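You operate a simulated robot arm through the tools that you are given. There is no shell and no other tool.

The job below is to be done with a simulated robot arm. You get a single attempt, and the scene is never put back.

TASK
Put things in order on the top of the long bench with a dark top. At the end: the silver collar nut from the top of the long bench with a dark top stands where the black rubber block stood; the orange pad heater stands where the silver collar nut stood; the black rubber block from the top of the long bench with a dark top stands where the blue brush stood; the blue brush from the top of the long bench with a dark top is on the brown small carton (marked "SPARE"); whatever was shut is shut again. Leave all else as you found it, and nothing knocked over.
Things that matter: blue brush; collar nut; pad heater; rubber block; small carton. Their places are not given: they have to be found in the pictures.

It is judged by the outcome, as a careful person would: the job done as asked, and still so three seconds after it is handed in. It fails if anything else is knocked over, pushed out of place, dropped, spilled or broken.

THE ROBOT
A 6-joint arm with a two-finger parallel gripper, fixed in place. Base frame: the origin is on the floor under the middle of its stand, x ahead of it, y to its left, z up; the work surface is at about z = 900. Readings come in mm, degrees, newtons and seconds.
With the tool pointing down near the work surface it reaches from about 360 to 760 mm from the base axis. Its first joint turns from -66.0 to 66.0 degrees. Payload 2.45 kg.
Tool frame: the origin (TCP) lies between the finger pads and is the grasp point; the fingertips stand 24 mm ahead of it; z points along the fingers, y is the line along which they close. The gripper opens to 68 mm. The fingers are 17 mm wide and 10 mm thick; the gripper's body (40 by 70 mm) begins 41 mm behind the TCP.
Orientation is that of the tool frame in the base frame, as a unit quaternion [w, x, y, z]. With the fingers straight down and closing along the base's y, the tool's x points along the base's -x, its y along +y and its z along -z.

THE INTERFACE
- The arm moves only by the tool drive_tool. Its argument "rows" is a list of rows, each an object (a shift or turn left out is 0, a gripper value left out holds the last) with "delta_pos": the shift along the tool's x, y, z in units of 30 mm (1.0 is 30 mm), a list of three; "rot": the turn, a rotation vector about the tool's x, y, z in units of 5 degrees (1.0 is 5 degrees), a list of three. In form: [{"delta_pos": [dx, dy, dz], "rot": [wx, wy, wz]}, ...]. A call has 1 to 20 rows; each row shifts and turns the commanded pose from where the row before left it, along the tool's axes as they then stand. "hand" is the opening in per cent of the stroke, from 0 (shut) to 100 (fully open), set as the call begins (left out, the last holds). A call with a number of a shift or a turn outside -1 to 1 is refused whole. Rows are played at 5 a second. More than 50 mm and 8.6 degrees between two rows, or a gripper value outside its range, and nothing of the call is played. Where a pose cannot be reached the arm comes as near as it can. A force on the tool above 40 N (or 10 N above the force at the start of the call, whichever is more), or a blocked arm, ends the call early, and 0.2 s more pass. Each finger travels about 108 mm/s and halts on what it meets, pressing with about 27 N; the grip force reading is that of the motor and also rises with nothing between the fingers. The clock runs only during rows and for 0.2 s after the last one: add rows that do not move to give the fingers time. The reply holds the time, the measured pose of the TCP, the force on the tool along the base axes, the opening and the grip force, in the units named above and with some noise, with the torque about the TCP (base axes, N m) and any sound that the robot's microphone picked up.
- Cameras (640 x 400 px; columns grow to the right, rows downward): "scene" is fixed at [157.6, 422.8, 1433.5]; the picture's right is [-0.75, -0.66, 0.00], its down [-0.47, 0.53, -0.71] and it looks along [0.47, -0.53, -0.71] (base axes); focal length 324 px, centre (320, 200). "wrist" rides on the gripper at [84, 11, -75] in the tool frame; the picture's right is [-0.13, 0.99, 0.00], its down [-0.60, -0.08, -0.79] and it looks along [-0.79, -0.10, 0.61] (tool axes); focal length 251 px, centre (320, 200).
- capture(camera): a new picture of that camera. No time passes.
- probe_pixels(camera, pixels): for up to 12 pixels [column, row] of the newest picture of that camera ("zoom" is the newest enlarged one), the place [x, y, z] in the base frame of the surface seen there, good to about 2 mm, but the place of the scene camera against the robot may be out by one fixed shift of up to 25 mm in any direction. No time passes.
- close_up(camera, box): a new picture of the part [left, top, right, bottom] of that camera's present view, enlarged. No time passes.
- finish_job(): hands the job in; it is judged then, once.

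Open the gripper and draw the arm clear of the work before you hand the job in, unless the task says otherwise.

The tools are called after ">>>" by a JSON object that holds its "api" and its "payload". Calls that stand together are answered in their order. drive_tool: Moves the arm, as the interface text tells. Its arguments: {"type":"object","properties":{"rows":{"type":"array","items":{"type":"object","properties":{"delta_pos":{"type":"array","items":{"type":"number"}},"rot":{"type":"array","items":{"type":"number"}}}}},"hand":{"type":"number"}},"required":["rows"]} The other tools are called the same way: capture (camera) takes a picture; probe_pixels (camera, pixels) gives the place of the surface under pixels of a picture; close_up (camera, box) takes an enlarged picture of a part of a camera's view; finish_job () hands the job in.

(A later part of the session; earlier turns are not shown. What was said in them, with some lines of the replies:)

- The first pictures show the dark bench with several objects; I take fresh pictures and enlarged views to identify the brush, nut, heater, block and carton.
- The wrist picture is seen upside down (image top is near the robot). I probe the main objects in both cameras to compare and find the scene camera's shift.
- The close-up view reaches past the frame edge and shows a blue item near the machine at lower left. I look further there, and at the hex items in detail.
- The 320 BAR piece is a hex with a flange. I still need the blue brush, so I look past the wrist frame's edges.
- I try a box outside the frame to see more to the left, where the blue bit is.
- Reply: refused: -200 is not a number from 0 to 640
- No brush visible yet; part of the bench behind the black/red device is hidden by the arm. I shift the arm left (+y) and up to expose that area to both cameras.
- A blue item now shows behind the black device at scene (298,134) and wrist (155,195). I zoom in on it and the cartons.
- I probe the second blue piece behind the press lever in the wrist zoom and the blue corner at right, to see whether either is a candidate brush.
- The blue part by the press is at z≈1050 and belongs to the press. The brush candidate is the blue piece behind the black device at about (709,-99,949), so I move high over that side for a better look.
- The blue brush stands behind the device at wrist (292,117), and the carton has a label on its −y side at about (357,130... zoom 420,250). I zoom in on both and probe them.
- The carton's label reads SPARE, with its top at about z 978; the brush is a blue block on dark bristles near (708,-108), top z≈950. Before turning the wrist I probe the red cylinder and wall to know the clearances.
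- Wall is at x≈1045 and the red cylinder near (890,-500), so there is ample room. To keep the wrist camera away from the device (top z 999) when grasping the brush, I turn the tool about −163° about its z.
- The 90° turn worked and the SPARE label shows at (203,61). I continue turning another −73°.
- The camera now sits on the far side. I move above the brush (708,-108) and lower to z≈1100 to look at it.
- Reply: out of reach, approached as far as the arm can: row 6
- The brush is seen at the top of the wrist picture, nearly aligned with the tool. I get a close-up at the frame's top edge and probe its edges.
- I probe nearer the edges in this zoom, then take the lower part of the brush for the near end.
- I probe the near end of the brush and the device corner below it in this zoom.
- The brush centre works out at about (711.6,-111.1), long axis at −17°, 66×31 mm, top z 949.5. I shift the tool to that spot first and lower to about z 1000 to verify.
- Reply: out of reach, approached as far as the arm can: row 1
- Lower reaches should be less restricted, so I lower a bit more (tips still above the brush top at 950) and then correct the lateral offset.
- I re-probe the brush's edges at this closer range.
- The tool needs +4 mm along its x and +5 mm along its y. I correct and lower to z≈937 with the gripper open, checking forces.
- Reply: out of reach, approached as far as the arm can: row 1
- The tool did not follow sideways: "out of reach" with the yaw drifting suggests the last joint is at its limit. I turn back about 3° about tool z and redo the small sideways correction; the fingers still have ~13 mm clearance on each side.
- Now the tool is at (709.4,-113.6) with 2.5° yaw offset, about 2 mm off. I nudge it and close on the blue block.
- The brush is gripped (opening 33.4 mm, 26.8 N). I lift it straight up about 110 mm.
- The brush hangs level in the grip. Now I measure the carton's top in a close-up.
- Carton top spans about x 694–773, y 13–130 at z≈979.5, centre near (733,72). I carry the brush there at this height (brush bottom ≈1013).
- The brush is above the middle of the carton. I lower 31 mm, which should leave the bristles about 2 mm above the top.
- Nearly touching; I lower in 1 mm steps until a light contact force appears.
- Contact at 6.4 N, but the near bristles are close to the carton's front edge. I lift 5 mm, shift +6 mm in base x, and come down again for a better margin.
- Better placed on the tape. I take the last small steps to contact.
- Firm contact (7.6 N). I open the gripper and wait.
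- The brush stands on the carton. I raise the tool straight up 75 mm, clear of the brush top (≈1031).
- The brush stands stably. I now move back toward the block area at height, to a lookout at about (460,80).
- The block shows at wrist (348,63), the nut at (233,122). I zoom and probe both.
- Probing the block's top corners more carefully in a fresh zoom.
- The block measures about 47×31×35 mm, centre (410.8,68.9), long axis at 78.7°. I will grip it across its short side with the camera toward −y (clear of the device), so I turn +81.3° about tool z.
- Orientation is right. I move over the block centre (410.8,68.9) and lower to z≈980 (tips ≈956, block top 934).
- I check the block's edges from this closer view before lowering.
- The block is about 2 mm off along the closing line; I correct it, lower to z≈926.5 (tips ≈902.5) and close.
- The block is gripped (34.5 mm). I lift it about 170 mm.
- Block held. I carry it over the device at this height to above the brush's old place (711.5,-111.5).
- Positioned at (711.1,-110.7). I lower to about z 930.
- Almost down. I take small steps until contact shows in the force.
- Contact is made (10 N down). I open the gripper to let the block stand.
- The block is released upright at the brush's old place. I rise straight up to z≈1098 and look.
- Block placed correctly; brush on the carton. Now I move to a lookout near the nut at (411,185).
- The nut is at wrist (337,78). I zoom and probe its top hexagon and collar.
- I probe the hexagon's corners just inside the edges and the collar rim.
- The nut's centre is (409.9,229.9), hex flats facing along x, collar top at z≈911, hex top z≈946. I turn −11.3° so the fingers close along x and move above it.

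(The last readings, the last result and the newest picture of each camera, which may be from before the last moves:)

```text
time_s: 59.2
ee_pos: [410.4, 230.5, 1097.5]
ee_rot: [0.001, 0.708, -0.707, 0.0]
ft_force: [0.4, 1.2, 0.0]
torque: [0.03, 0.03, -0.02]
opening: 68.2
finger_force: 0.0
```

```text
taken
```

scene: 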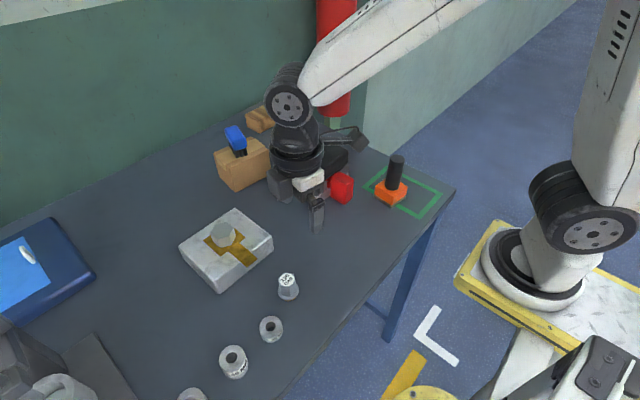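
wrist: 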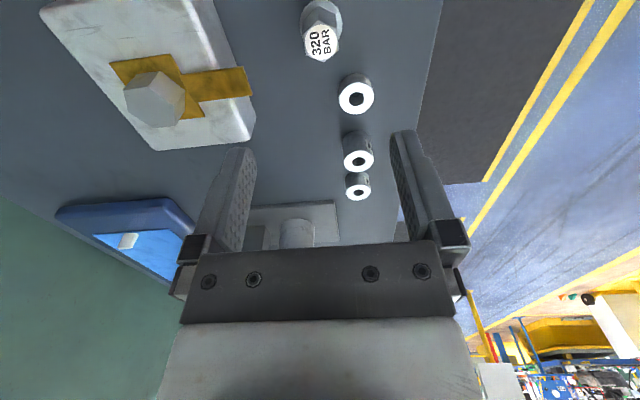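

Over the nut. I lower to z≈985 and check its centring.

>>> {"api": "drive_tool", "payload": {"rows": [{"delta_pos": [0, 0, 0.95]}, {"delta_pos": [0, 0, 0.95]}, {"delta_pos": [0, 0, 0.95]}, {"delta_pos": [0, 0, 0.9]}, {}]}}

>>> {"api": "capture", "payload": {"camera": "wrist"}}

>>> {"api": "close_up", "payload": {"camera": "wrist", "box": [270, 50, 370, 150]}}

```text
time_s: 60.4
ee_pos: [411.6, 228.3, 985.6]
ee_rot: [0.0, -0.707, 0.708, 0.0]
ft_force: [-0.5, -0.3, -0.3]
torque: [0.0, -0.03, 0.03]
opening: 68.0
finger_force: 0.0
```

```text
taken
```

wrist: 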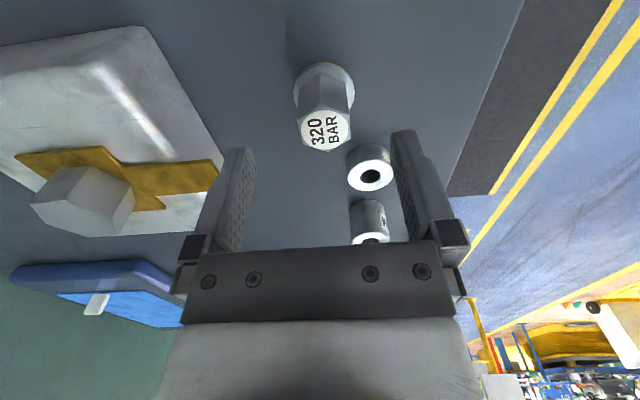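

```text
4.00 times, centred on (320, 100) of wrist
```

zoom: 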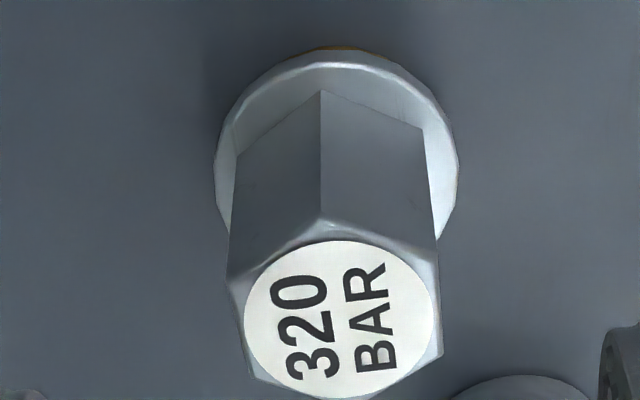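

I probe the nut top and the nearest ring to check clearances.

>>> {"api": "probe_pixels", "payload": {"camera": "zoom", "pixels": [[322, 228], [430, 265], [438, 350], [255, 372], [235, 285], [340, 320], [218, 170], [455, 170]]}}

>>> {"api": "probe_pixels", "payload": {"camera": "wrist", "pixels": [[352, 175], [370, 155], [388, 165], [370, 187], [367, 238], [310, 148]]}}

```text
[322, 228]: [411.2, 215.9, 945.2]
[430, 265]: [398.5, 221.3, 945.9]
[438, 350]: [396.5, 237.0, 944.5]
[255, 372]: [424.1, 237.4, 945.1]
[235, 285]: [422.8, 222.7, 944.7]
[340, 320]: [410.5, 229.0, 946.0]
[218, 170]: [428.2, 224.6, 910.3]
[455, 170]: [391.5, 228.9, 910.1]
```

```text
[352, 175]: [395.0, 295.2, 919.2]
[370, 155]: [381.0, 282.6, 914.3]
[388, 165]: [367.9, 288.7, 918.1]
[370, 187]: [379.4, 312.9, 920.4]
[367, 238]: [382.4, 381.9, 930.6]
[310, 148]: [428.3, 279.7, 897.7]
```

Centring is within 1 mm and the rings are ≥45 mm away. I lower to z≈938 (tips just above the collar) and close on the flats.

>>> {"api": "drive_tool", "payload": {"rows": [{"delta_pos": [0, 0.02, 0.53]}, {"delta_pos": [0, 0, 0.53]}, {"delta_pos": [0, 0, 0.52]}, {}]}}

>>> {"api": "drive_tool", "payload": {"rows": [{}, {}, {}, {}, {}], "hand": 0}}

>>> {"api": "capture", "payload": {"camera": "wrist"}}

```text
time_s: 61.4
ee_pos: [410.5, 228.2, 936.6]
ee_rot: [0.0, 0.708, -0.707, 0.0]
ft_force: [0.0, 0.4, 0.1]
torque: [-0.01, -0.03, 0.02]
opening: 68.0
finger_force: 0.1
```

```text
time_s: 62.6
ee_pos: [410.3, 229.5, 936.7]
ee_rot: [0.0, -0.707, 0.707, 0.0]
ft_force: [-0.7, 0.4, -0.4]
torque: [0.0, 0.0, 0.01]
opening: 28.2
finger_force: 27.1
```

```text
taken
```

wrist: 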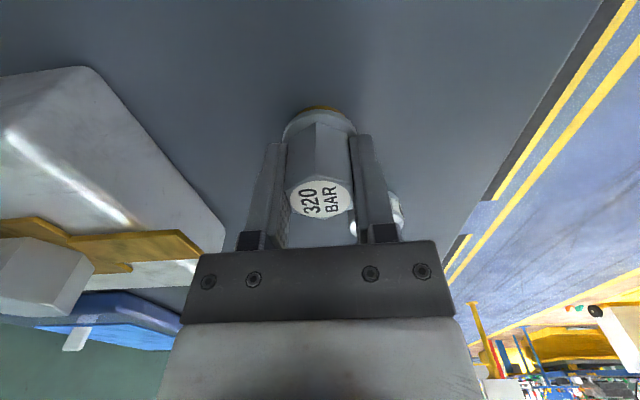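

Gripped on the flats (28.2 mm). I lift gently first to see whether it comes freely and what it weighs.

>>> {"api": "drive_tool", "payload": {"rows": [{"delta_pos": [0, 0, -0.1]}, {"delta_pos": [0, 0, -0.2]}, {}]}}

>>> {"api": "capture", "payload": {"camera": "wrist"}}

>>> {"api": "close_up", "payload": {"camera": "scene", "box": [250, 220, 330, 310]}}

```text
time_s: 63.4
ee_pos: [409.1, 228.5, 945.5]
ee_rot: [-0.001, -0.707, 0.707, 0.0]
ft_force: [0.3, -0.2, -1.0]
torque: [-0.06, 0.0, -0.01]
opening: 28.2
finger_force: 27.5
```

```text
taken
```

wrist: 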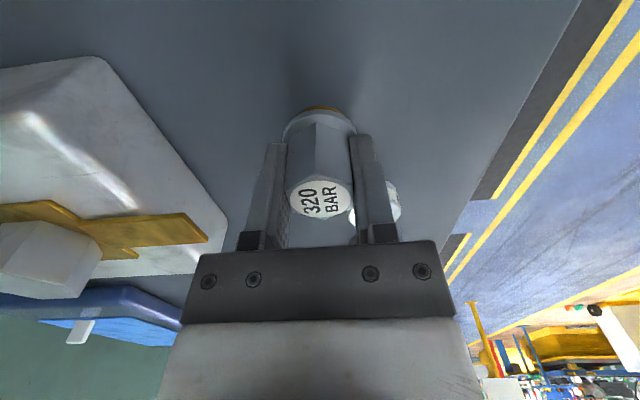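

```text
4.44 times, centred on (290, 265) of scene
```

zoom: 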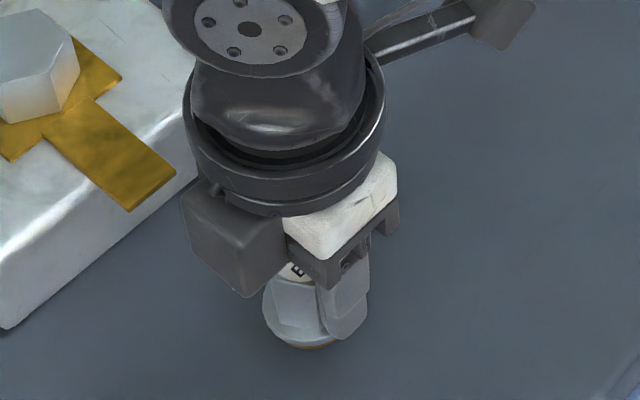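

It comes freely and is light. I raise it and carry it along −y to the block's old place (410.6,69).

>>> {"api": "drive_tool", "payload": {"rows": [{"delta_pos": [0, 0, -0.7]}, {"delta_pos": [0, 0, -0.8]}, {"delta_pos": [0, 0, -0.5]}, {"delta_pos": [0.892, 0, 0]}, {"delta_pos": [0.892, 0, 0]}, {"delta_pos": [0.892, 0, 0]}, {"delta_pos": [0.892, 0, 0]}, {"delta_pos": [0.892, 0, 0]}, {"delta_pos": [0.892, 0, 0]}, {}]}}

>>> {"api": "capture", "payload": {"camera": "wrist"}}

>>> {"api": "capture", "payload": {"camera": "scene"}}

```text
time_s: 65.6
ee_pos: [411.4, 68.8, 1006.4]
ee_rot: [0.0, 0.708, -0.706, 0.0]
ft_force: [-0.5, -0.4, -0.8]
torque: [0.0, 0.01, 0.02]
opening: 28.0
finger_force: 26.9
```

```text
taken
```

wrist: 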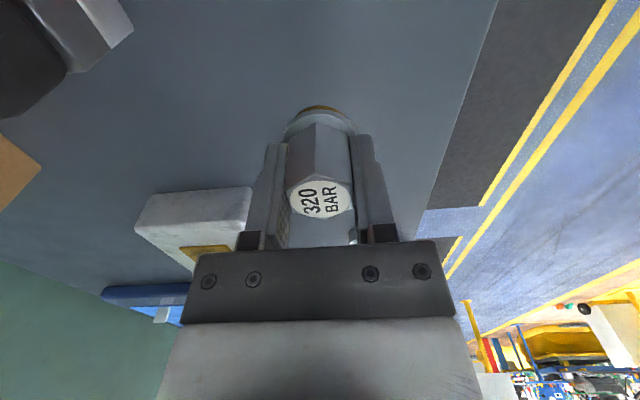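

```text
taken
```

scene: 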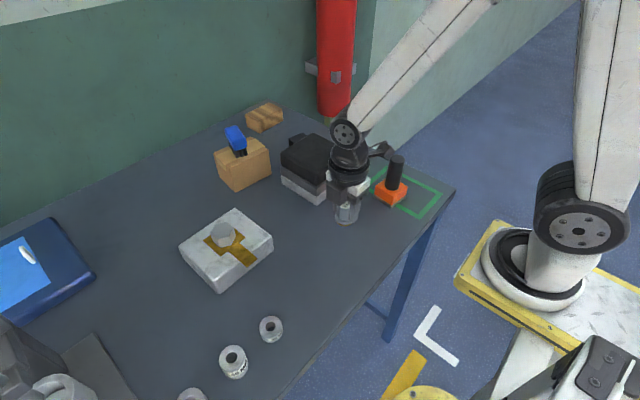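

Above the block's old place. I lower to about z 940.

>>> {"api": "drive_tool", "payload": {"rows": [{"delta_pos": [0, 0, 0.7]}, {"delta_pos": [0, 0, 0.7]}, {"delta_pos": [0, 0, 0.5]}, {"delta_pos": [0, 0, 0.28]}, {}]}}

>>> {"api": "drive_tool", "payload": {"rows": [{"delta_pos": [0, 0, 0.05]}, {}]}}

>>> {"api": "close_up", "payload": {"camera": "scene", "box": [310, 170, 410, 250]}}

```text
time_s: 66.8
ee_pos: [410.5, 69.1, 941.3]
ee_rot: [0.0, 0.708, -0.707, 0.0]
ft_force: [0.6, -0.7, -0.9]
torque: [-0.01, -0.02, 0.01]
opening: 28.2
finger_force: 27.2
```

```text
time_s: 67.4
ee_pos: [411.4, 68.4, 939.1]
ee_rot: [0.0, -0.707, 0.707, 0.0]
ft_force: [-1.2, -0.6, -2.1]
torque: [0.01, -0.01, 0.01]
opening: 28.1
finger_force: 27.3
```

```text
5.00 times, centred on (360, 210) of scene
```

zoom: 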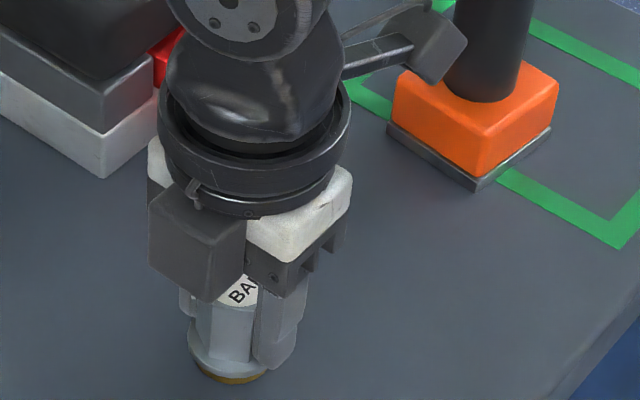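

Still about 2 mm above the bench; I step down in sub-millimetre steps until contact.

>>> {"api": "drive_tool", "payload": {"rows": [{"delta_pos": [0, 0, 0.035]}, {}]}}

>>> {"api": "drive_tool", "payload": {"rows": [{"delta_pos": [0, 0, 0.02]}, {}]}}

>>> {"api": "drive_tool", "payload": {"rows": [{"delta_pos": [0, 0, 0.02]}, {}]}}

```text
time_s: 68.0
ee_pos: [411.4, 68.3, 939.3]
ee_rot: [0.0, 0.707, -0.707, 0.0]
ft_force: [-0.2, 1.3, -1.8]
torque: [0.0, 0.0, 0.02]
opening: 27.8
finger_force: 27.2
```

```text
time_s: 68.6
ee_pos: [409.0, 68.5, 937.9]
ee_rot: [0.0, 0.707, -0.707, 0.0]
ft_force: [0.0, -1.0, -1.7]
torque: [-0.01, 0.0, -0.02]
opening: 28.0
finger_force: 27.2
```

```text
time_s: 69.2
ee_pos: [411.5, 68.0, 937.1]
ee_rot: [0.001, 0.707, -0.707, 0.0]
ft_force: [0.6, 0.2, -1.3]
torque: [0.01, 0.02, -0.04]
opening: 27.9
finger_force: 27.0
```

No contact yet (force −1.3 N, just its weight); I continue with small steps.

>>> {"api": "drive_tool", "payload": {"rows": [{"delta_pos": [0, 0, 0.02]}, {}]}}

>>> {"api": "drive_tool", "payload": {"rows": [{"delta_pos": [0, 0, 0.02]}, {}]}}

```text
time_s: 69.8
ee_pos: [409.5, 70.0, 937.0]
ee_rot: [0.001, 0.707, -0.707, 0.0]
ft_force: [-0.5, -0.2, -1.4]
torque: [0.02, 0.01, 0.0]
opening: 27.6
finger_force: 27.5
```

```text
time_s: 70.4
ee_pos: [410.7, 69.5, 936.8]
ee_rot: [0.0, 0.708, -0.707, -0.001]
ft_force: [-3.0, 1.3, 11.9]
torque: [0.05, 0.13, 0.01]
opening: 28.3
finger_force: 27.1
```

Contact at 11.9 N: the nut is on the bench. I open the gripper.

>>> {"api": "drive_tool", "payload": {"rows": [{}, {}, {}, {}], "hand": 100}}

>>> {"api": "capture", "payload": {"camera": "wrist"}}

```text
time_s: 71.4
ee_pos: [411.3, 68.3, 936.4]
ee_rot: [0.0, -0.706, 0.708, -0.001]
ft_force: [0.1, 0.7, -0.9]
torque: [0.03, 0.0, 0.0]
opening: 68.1
finger_force: 0.1
```

```text
taken
```

wrist: 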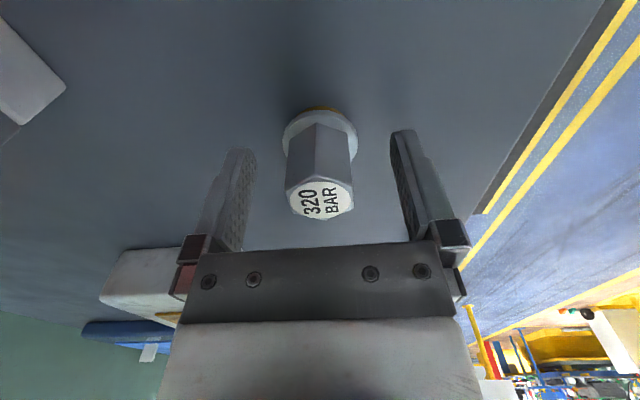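

The nut stands at the block's old place. I rise to z≈1120 and move toward −y to look at the heater.

>>> {"api": "drive_tool", "payload": {"rows": [{"delta_pos": [0, 0, -0.4]}, {"delta_pos": [0, 0, -0.9]}, {"delta_pos": [0, 0, -0.96]}, {"delta_pos": [0, 0, -0.96]}, {"delta_pos": [0, 0, -0.96]}, {"delta_pos": [0, 0, -0.96]}, {"delta_pos": [0, 0, -0.96]}, {"delta_pos": [0.9125, 0, 0]}, {"delta_pos": [0.9125, 0, 0]}, {"delta_pos": [0.9125, 0, 0]}, {"delta_pos": [0.9125, 0, 0]}, {"delta_pos": [0.9125, 0, 0]}, {"delta_pos": [0.9125, 0, 0]}, {"delta_pos": [0.9125, 0, 0]}, {"delta_pos": [0.9125, 0, 0]}, {}]}}

>>> {"api": "capture", "payload": {"camera": "wrist"}}

>>> {"api": "capture", "payload": {"camera": "scene"}}

```text
time_s: 74.8
ee_pos: [410.5, -149.0, 1118.8]
ee_rot: [-0.001, 0.708, -0.706, 0.0]
ft_force: [1.0, -0.5, -0.3]
torque: [0.0, -0.02, 0.03]
opening: 68.2
finger_force: 0.1
```

```text
taken
```

wrist: 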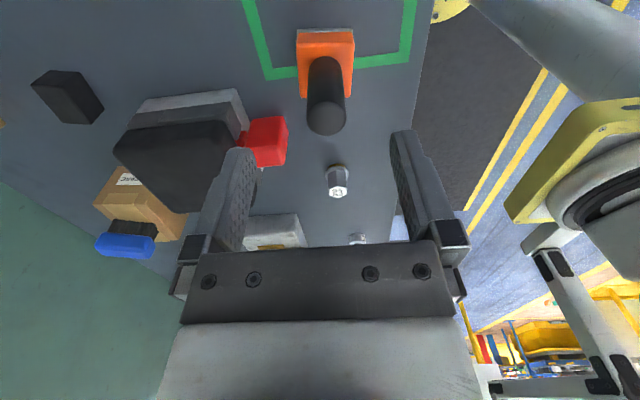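

```text
taken
```

scene: 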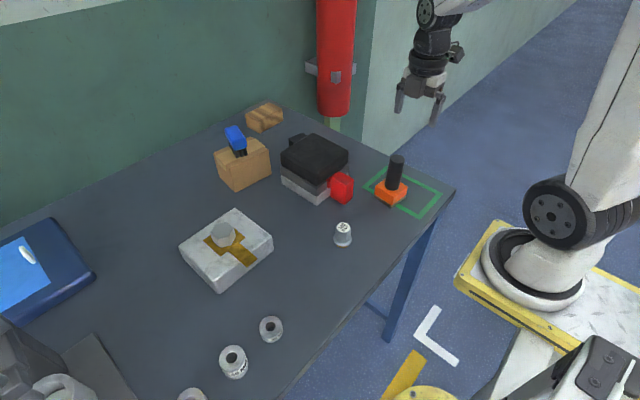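

The nut stands at scene (343,234). The heater is at wrist (325,80); I zoom and probe its handle and body.

>>> {"api": "close_up", "payload": {"camera": "wrist", "box": [270, 10, 380, 145]}}

>>> {"api": "probe_pixels", "payload": {"camera": "wrist", "pixels": [[327, 120], [312, 118], [342, 118], [327, 105], [327, 133], [302, 38], [350, 38], [300, 94], [352, 93], [326, 50], [325, 30], [327, 70]]}}

```text
2.96 times, centred on (325, 78) of wrist
```

zoom: 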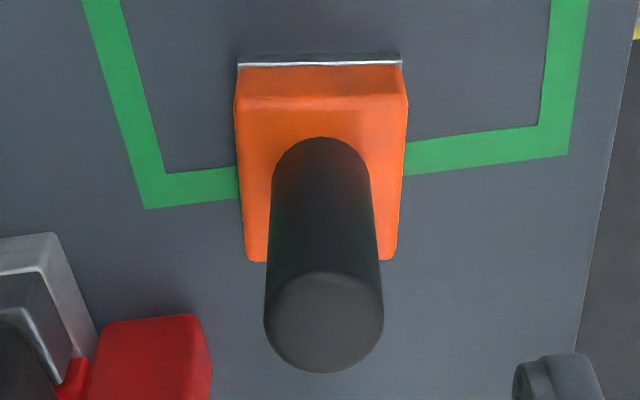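

```text
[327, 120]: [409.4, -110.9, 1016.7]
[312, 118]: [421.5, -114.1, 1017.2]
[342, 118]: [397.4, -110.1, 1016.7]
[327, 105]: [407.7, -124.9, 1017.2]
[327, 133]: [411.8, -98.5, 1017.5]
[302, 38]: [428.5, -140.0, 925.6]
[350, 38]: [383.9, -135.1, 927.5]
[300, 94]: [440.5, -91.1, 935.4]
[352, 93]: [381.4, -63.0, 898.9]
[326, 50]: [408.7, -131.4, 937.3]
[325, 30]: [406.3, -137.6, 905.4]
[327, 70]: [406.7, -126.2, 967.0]
```

The handle is about 28 mm in diameter, axis at (409.6,-111.8), top z 1017; the orange body's top is ≈937. I move above it and lower to z≈1050 first.

>>> {"api": "drive_tool", "payload": {"rows": [{"delta_pos": [-0.62, 0.015, 0]}, {"delta_pos": [-0.62, 0.015, 0]}, {"delta_pos": [0, 0, 0.8]}, {"delta_pos": [0, 0, 0.8]}, {"delta_pos": [0, 0, 0.7]}, {}]}}

>>> {"api": "capture", "payload": {"camera": "wrist"}}

>>> {"api": "close_up", "payload": {"camera": "scene", "box": [330, 80, 470, 220]}}

```text
time_s: 76.2
ee_pos: [409.3, -113.8, 1049.0]
ee_rot: [0.0, 0.707, -0.707, 0.0]
ft_force: [0.2, -0.2, 0.8]
torque: [-0.01, 0.0, 0.01]
opening: 67.9
finger_force: 0.1
```

```text
taken
```

wrist: 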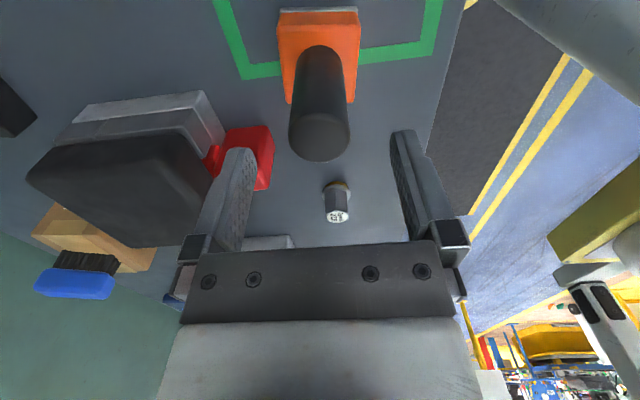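

```text
2.86 times, centred on (400, 150) of scene
```

zoom: 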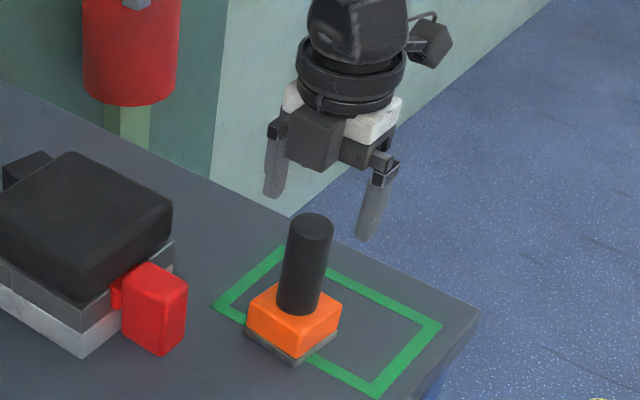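

I refine the handle position from here.

>>> {"api": "probe_pixels", "payload": {"camera": "wrist", "pixels": [[319, 135], [294, 130], [345, 130], [319, 118], [319, 157], [280, 32], [357, 32], [288, 100], [352, 100], [348, 95]]}}

```text
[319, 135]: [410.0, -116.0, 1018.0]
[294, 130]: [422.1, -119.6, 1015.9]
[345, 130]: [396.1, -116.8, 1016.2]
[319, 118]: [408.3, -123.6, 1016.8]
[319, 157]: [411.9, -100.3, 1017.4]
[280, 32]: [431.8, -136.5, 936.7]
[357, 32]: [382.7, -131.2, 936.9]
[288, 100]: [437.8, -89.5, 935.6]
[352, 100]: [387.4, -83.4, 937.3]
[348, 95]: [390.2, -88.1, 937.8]
```

The heater's centre is about (409.7,-111.2). I lower around the handle to z≈984 and then close.

>>> {"api": "drive_tool", "payload": {"rows": [{"delta_pos": [-0.06, 0, 0.6]}, {"delta_pos": [0, 0, 0.6]}, {"delta_pos": [0, 0, 0.6]}, {"delta_pos": [0, 0, 0.37]}, {}]}}

>>> {"api": "capture", "payload": {"camera": "wrist"}}

>>> {"api": "drive_tool", "payload": {"rows": [{}, {}, {}, {}, {}], "hand": 0}}

>>> {"api": "capture", "payload": {"camera": "wrist"}}

```text
time_s: 77.4
ee_pos: [410.1, -112.6, 984.6]
ee_rot: [0.0, -0.707, 0.707, 0.0]
ft_force: [-0.5, 0.7, 0.4]
torque: [-0.01, -0.04, 0.01]
opening: 67.8
finger_force: 0.0
```

```text
taken
```

wrist: 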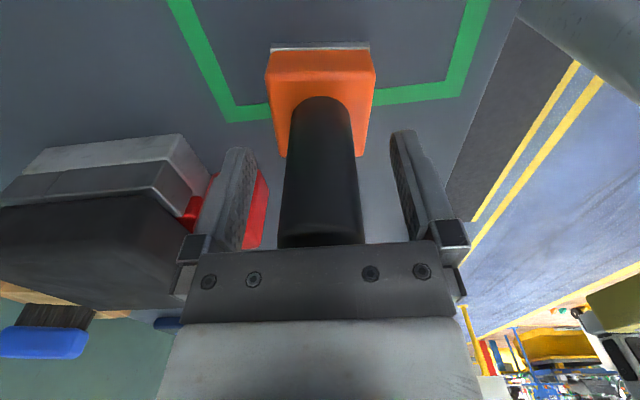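

```text
time_s: 78.6
ee_pos: [411.3, -112.4, 984.2]
ee_rot: [-0.001, 0.707, -0.707, 0.001]
ft_force: [-0.1, 0.9, 0.1]
torque: [0.03, -0.04, 0.0]
opening: 33.3
finger_force: 26.7
```

```text
taken
```

wrist: 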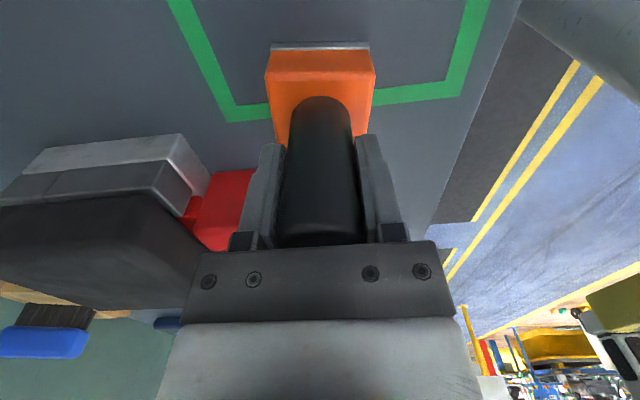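

Handle gripped (33.3 mm). I lift slowly to feel the weight and check nothing else comes along.

>>> {"api": "drive_tool", "payload": {"rows": [{"delta_pos": [0, 0, -0.1]}, {"delta_pos": [0, 0, -0.2]}, {"delta_pos": [0, 0, -0.3]}, {}]}}

>>> {"api": "close_up", "payload": {"camera": "scene", "box": [330, 100, 470, 220]}}

>>> {"api": "capture", "payload": {"camera": "wrist"}}

```text
time_s: 79.6
ee_pos: [408.9, -111.3, 1002.3]
ee_rot: [0.0, 0.708, -0.706, 0.0]
ft_force: [-0.8, 0.5, -2.7]
torque: [-0.02, 0.0, 0.02]
opening: 33.3
finger_force: 26.8
```

```text
3.33 times, centred on (400, 160) of scene
```

zoom: 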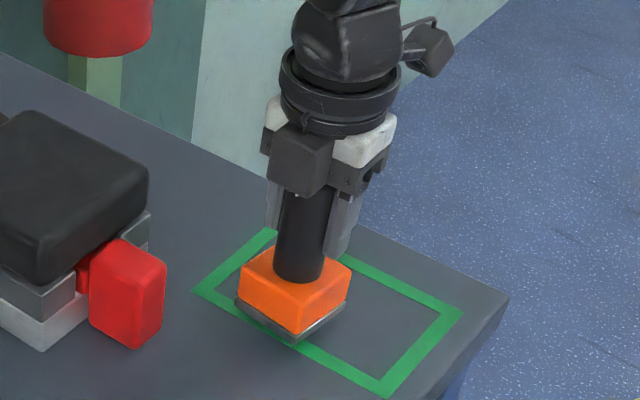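

```text
taken
```

wrist: 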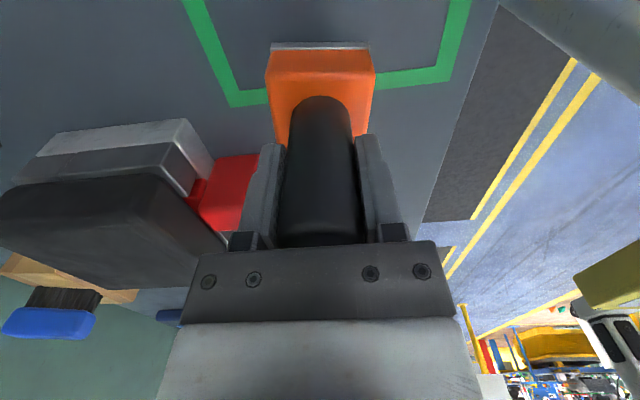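

It lifts freely with its base plate (about 0.25 kg). I raise to TCP z≈1100 (heater bottom ≈1015) and carry it along +y over the nut to (410,229.8).

>>> {"api": "drive_tool", "payload": {"rows": [{"delta_pos": [0, 0, -0.6]}, {"delta_pos": [0, 0, -0.8]}, {"delta_pos": [0, 0, -0.9]}, {"delta_pos": [0, 0, -0.9]}, {}, {"delta_pos": [-0.6, 0, 0]}, {"delta_pos": [-0.9, 0, 0]}, {"delta_pos": [-0.9, 0, 0]}, {"delta_pos": [-0.9, 0, 0]}, {"delta_pos": [-0.9, 0, 0]}, {"delta_pos": [-0.9, 0, 0]}, {"delta_pos": [-0.9, 0, 0]}, {"delta_pos": [-0.9, 0, 0]}, {"delta_pos": [-0.9, 0, 0]}, {"delta_pos": [-0.9, 0, 0]}, {"delta_pos": [-0.9, 0, 0]}, {"delta_pos": [-0.9, 0, 0]}, {"delta_pos": [-0.6, 0, 0]}, {"delta_pos": [-0.3, 0, 0]}, {}]}}

>>> {"api": "capture", "payload": {"camera": "wrist"}}

>>> {"api": "capture", "payload": {"camera": "scene"}}

```text
time_s: 83.8
ee_pos: [410.0, 230.5, 1098.7]
ee_rot: [0.001, -0.707, 0.708, 0.001]
ft_force: [0.5, -0.1, -2.2]
torque: [-0.03, 0.0, 0.01]
opening: 33.4
finger_force: 26.6
```

```text
taken
```

wrist: 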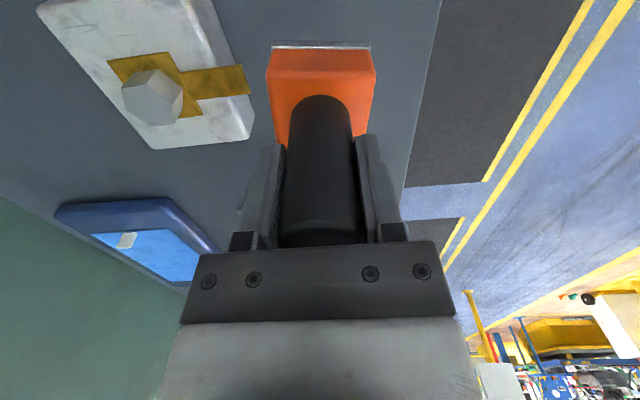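

```text
taken
```

scene: 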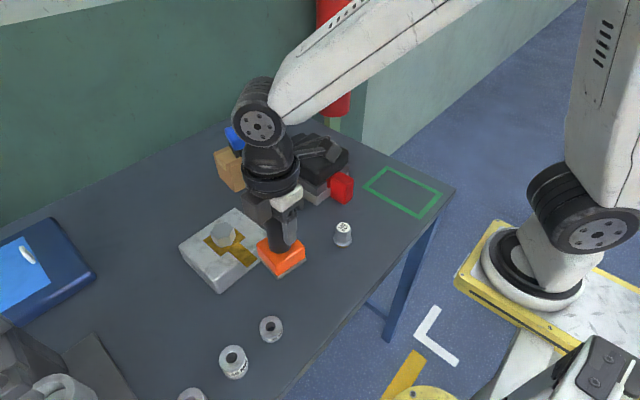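

Over the nut's old place. I lower to about z 988, with a 1 mm correction in y.

>>> {"api": "drive_tool", "payload": {"rows": [{"delta_pos": [0.03, 0, 0.8]}, {"delta_pos": [0, 0, 0.9]}, {"delta_pos": [0, 0, 0.9]}, {"delta_pos": [0, 0, 0.7]}, {"delta_pos": [0, 0, 0.38]}, {}]}}

>>> {"api": "close_up", "payload": {"camera": "scene", "box": [230, 210, 340, 300]}}

```text
time_s: 85.2
ee_pos: [410.5, 230.6, 989.4]
ee_rot: [-0.001, 0.707, -0.707, 0.0]
ft_force: [-0.1, 0.8, -2.0]
torque: [0.0, 0.02, -0.01]
opening: 33.2
finger_force: 27.6
```

```text
4.44 times, centred on (285, 255) of scene
```

zoom: 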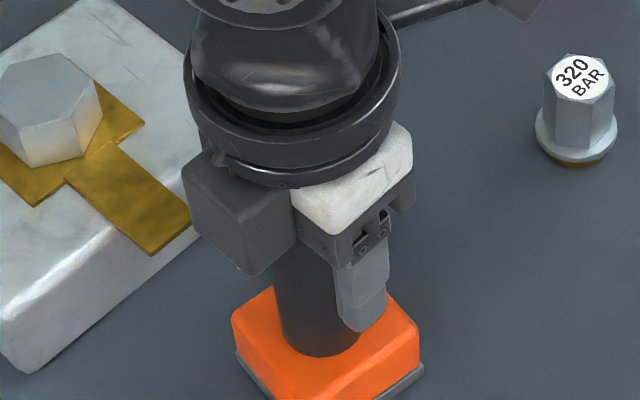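

Close to the bench; I step down by small amounts until contact.

>>> {"api": "drive_tool", "payload": {"rows": [{"delta_pos": [0, 0, 0.08]}, {}]}}

>>> {"api": "drive_tool", "payload": {"rows": [{"delta_pos": [0, 0, 0.03]}, {}]}}

>>> {"api": "drive_tool", "payload": {"rows": [{"delta_pos": [0, 0, 0.02]}, {}]}}

```text
time_s: 85.8
ee_pos: [410.4, 230.9, 988.2]
ee_rot: [0.0, 0.707, -0.707, 0.001]
ft_force: [-1.1, -0.1, -2.1]
torque: [-0.01, 0.03, -0.03]
opening: 33.2
finger_force: 26.7
```

```text
time_s: 86.4
ee_pos: [409.5, 230.3, 986.0]
ee_rot: [0.001, -0.707, 0.708, 0.0]
ft_force: [-0.6, -0.3, -3.5]
torque: [0.0, 0.0, 0.0]
opening: 32.9
finger_force: 27.2
```

```text
time_s: 87.0
ee_pos: [409.4, 229.2, 986.4]
ee_rot: [0.0, 0.708, -0.706, 0.0]
ft_force: [0.0, -0.5, 2.9]
torque: [-0.09, 0.18, 0.07]
opening: 33.1
finger_force: 26.9
```

Contact is starting (+2.9 N after −2 N of weight). One more half-millimetre, then I check.

>>> {"api": "drive_tool", "payload": {"rows": [{"delta_pos": [0, 0, 0.015]}, {}]}}

>>> {"api": "close_up", "payload": {"camera": "scene", "box": [230, 220, 340, 310]}}

```text
time_s: 87.6
ee_pos: [409.7, 230.6, 986.7]
ee_rot: [-0.001, 0.708, -0.706, 0.0]
ft_force: [-5.8, -4.7, 24.4]
torque: [-0.26, 0.57, 0.15]
opening: 33.3
finger_force: 26.8
```

```text
4.44 times, centred on (285, 265) of scene
```

zoom: 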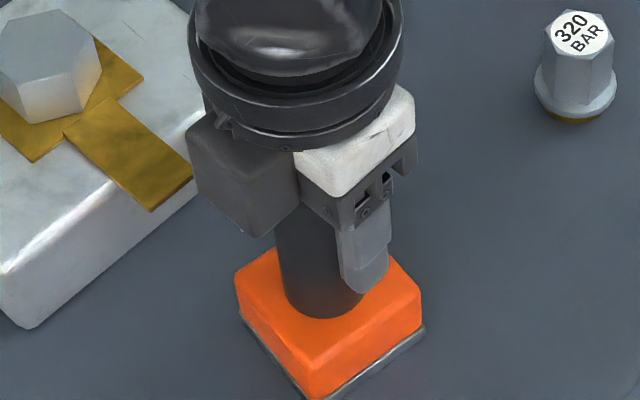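

Firm contact (24 N), so I ease up about 0.4 mm and then open the gripper.

>>> {"api": "drive_tool", "payload": {"rows": [{"delta_pos": [0, 0, -0.013]}, {}]}}

>>> {"api": "drive_tool", "payload": {"rows": [{}, {}, {}, {}], "hand": 100}}

>>> {"api": "capture", "payload": {"camera": "wrist"}}

```text
time_s: 88.2
ee_pos: [410.6, 229.9, 985.6]
ee_rot: [0.001, -0.707, 0.707, 0.0]
ft_force: [-6.3, -2.1, 26.5]
torque: [0.14, 0.58, 0.17]
opening: 33.3
finger_force: 26.8
```

```text
time_s: 89.2
ee_pos: [411.5, 231.5, 984.5]
ee_rot: [0.0, -0.707, 0.707, 0.0]
ft_force: [-0.3, 0.5, 0.7]
torque: [0.03, -0.01, 0.01]
opening: 68.0
finger_force: 0.1
```

```text
taken
```

wrist: 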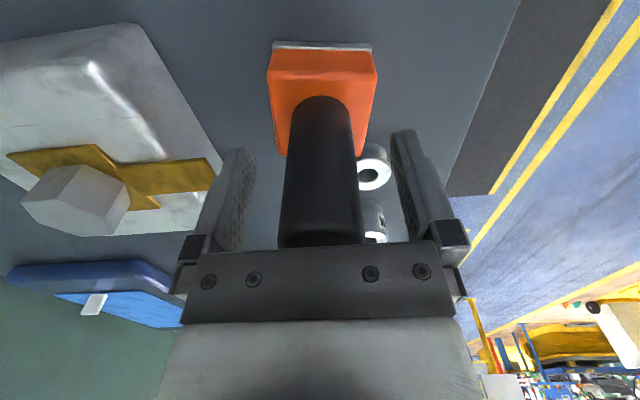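

Heater released upright. I rise straight up well clear and check everything.

>>> {"api": "drive_tool", "payload": {"rows": [{"delta_pos": [0, 0, -0.3]}, {"delta_pos": [0, 0, -0.7]}, {"delta_pos": [0, 0, -0.9]}, {"delta_pos": [0, 0, -0.9]}, {"delta_pos": [0, 0, -0.9]}, {"delta_pos": [0, 0, -0.9]}, {"delta_pos": [0, 0, -0.9]}, {"delta_pos": [0.9, 0, -0.5]}, {"delta_pos": [0.9, 0, -0.5]}, {}]}}

>>> {"api": "capture", "payload": {"camera": "wrist"}}

>>> {"api": "capture", "payload": {"camera": "scene"}}

```text
time_s: 91.4
ee_pos: [407.1, 176.3, 1180.7]
ee_rot: [0.0, -0.707, 0.707, 0.0]
ft_force: [0.0, -0.4, -0.4]
torque: [0.0, 0.03, -0.01]
opening: 68.1
finger_force: 0.1
```

```text
taken
```

wrist: 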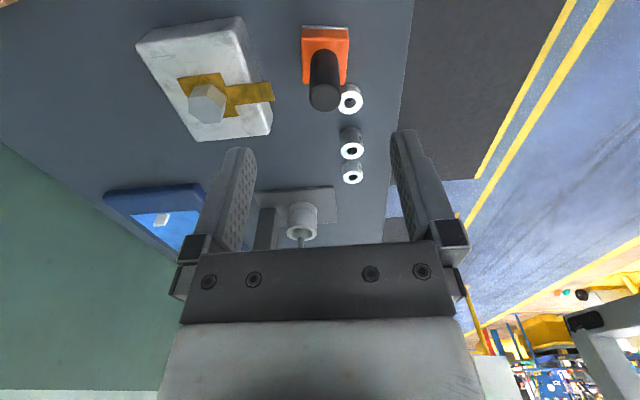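

```text
taken
```

scene: 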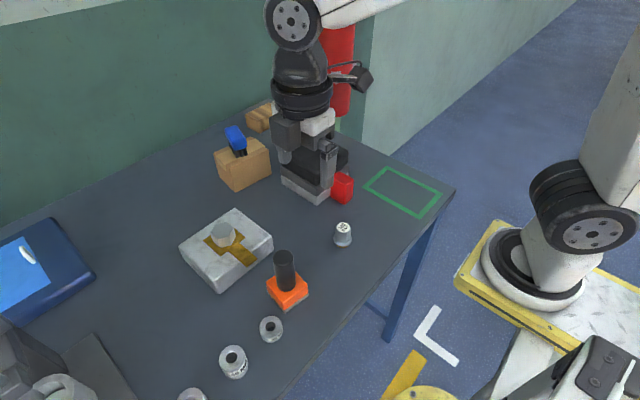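

All four items are visible in place. I probe the heater and nut positions and zoom in to confirm they stand well.

>>> {"api": "probe_pixels", "payload": {"camera": "wrist", "pixels": [[324, 97], [305, 45], [346, 45], [306, 80], [344, 80]]}}

>>> {"api": "probe_pixels", "payload": {"camera": "scene", "pixels": [[343, 227], [285, 256], [235, 135], [288, 300]]}}

>>> {"api": "close_up", "payload": {"camera": "scene", "box": [210, 100, 370, 210]}}

>>> {"api": "close_up", "payload": {"camera": "scene", "box": [240, 210, 380, 350]}}

```text
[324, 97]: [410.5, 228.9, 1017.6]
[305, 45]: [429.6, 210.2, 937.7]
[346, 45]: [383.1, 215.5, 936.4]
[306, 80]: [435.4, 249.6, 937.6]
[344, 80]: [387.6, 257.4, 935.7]
```

```text
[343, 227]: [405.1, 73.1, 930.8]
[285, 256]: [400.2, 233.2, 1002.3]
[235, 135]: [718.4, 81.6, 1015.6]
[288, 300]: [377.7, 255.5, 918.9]
```

```text
3.64 times, centred on (290, 155) of scene
```

zoom: 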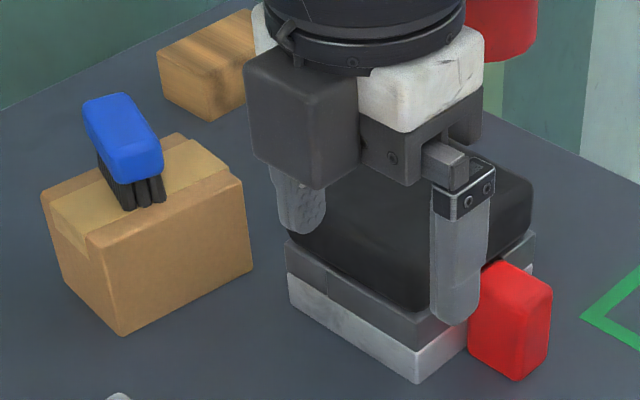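

```text
2.86 times, centred on (310, 280) of scene
```

zoom: 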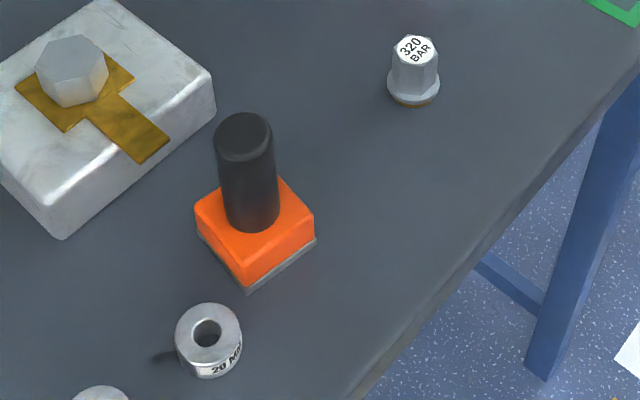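

Heater handle at (410,~231) and nut in place. I move the arm aside and up for a last unobstructed check of the far area.

>>> {"api": "drive_tool", "payload": {"rows": [{"delta_pos": [-0.9, 0, -0.4]}, {"delta_pos": [-0.9, 0, -0.4]}, {"delta_pos": [-0.9, 0, -0.4]}, {"delta_pos": [-0.9, 0, -0.4]}, {"delta_pos": [-0.9, 0, -0.4]}, {}]}}

>>> {"api": "capture", "payload": {"camera": "scene"}}

>>> {"api": "close_up", "payload": {"camera": "scene", "box": [210, 90, 370, 210]}}

```text
time_s: 92.8
ee_pos: [410.4, 312.6, 1239.0]
ee_rot: [0.0, -0.707, 0.707, 0.0]
ft_force: [0.9, -0.2, 1.0]
torque: [0.0, 0.01, 0.03]
opening: 68.0
finger_force: 0.1
```

```text
taken
```

scene: 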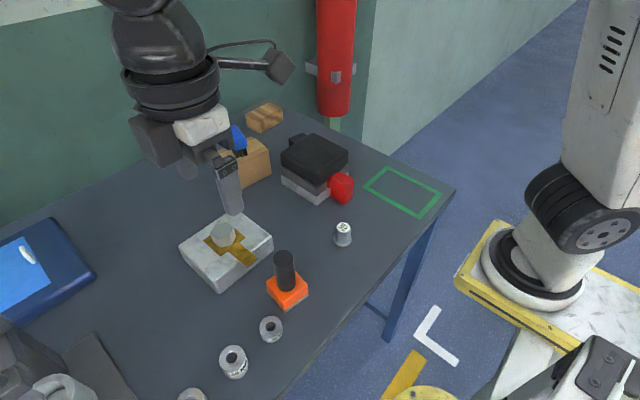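

```text
3.33 times, centred on (290, 150) of scene
```

zoom: 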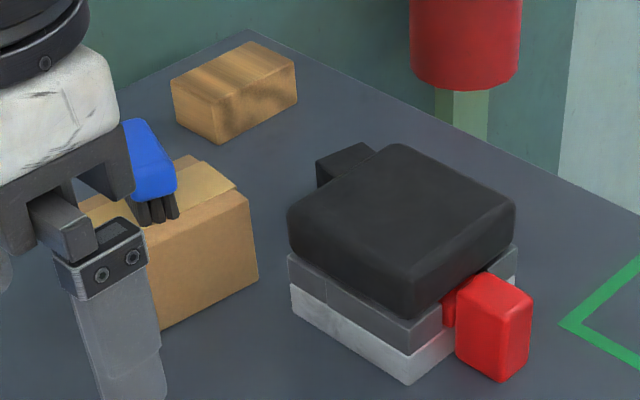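

The block stands behind the device where the brush was. The brush is on the SPARE carton, the nut is at the block's old place and the heater is at the nut's. Nothing else has moved, and the gripper is open and clear, so I hand the job in.

>>> {"api": "finish_job", "payload": {}}

```text
The job is handed in.
```

All four items on the dark-topped bench are where you asked, and the job has been handed in. The last pictures show everything upright and nothing else moved.

| Item | Where it stands now | Accuracy |
|---|---|---|
| Blue brush | On top of the carton marked "SPARE", upright on its bristles | Near the middle of the top |
| Black rubber block | The brush's old place, behind the black device with the red knob | Within about 1 mm |
| Silver collar nut (labelled "320 BAR") | The block's old place | Within about 1 mm |
| Orange pad heater | The nut's old place | About 2–3 mm off-centre |

- **Nut choice:** I took the "320 BAR" piece to be the collar nut, because it is a hex with a flange and stood on the bench top. I left the hex on the silver plate alone.
- **Shut items:** I opened nothing, so nothing needed shutting again.
- **Arm:** The gripper is open and the arm is raised clear of the bench.
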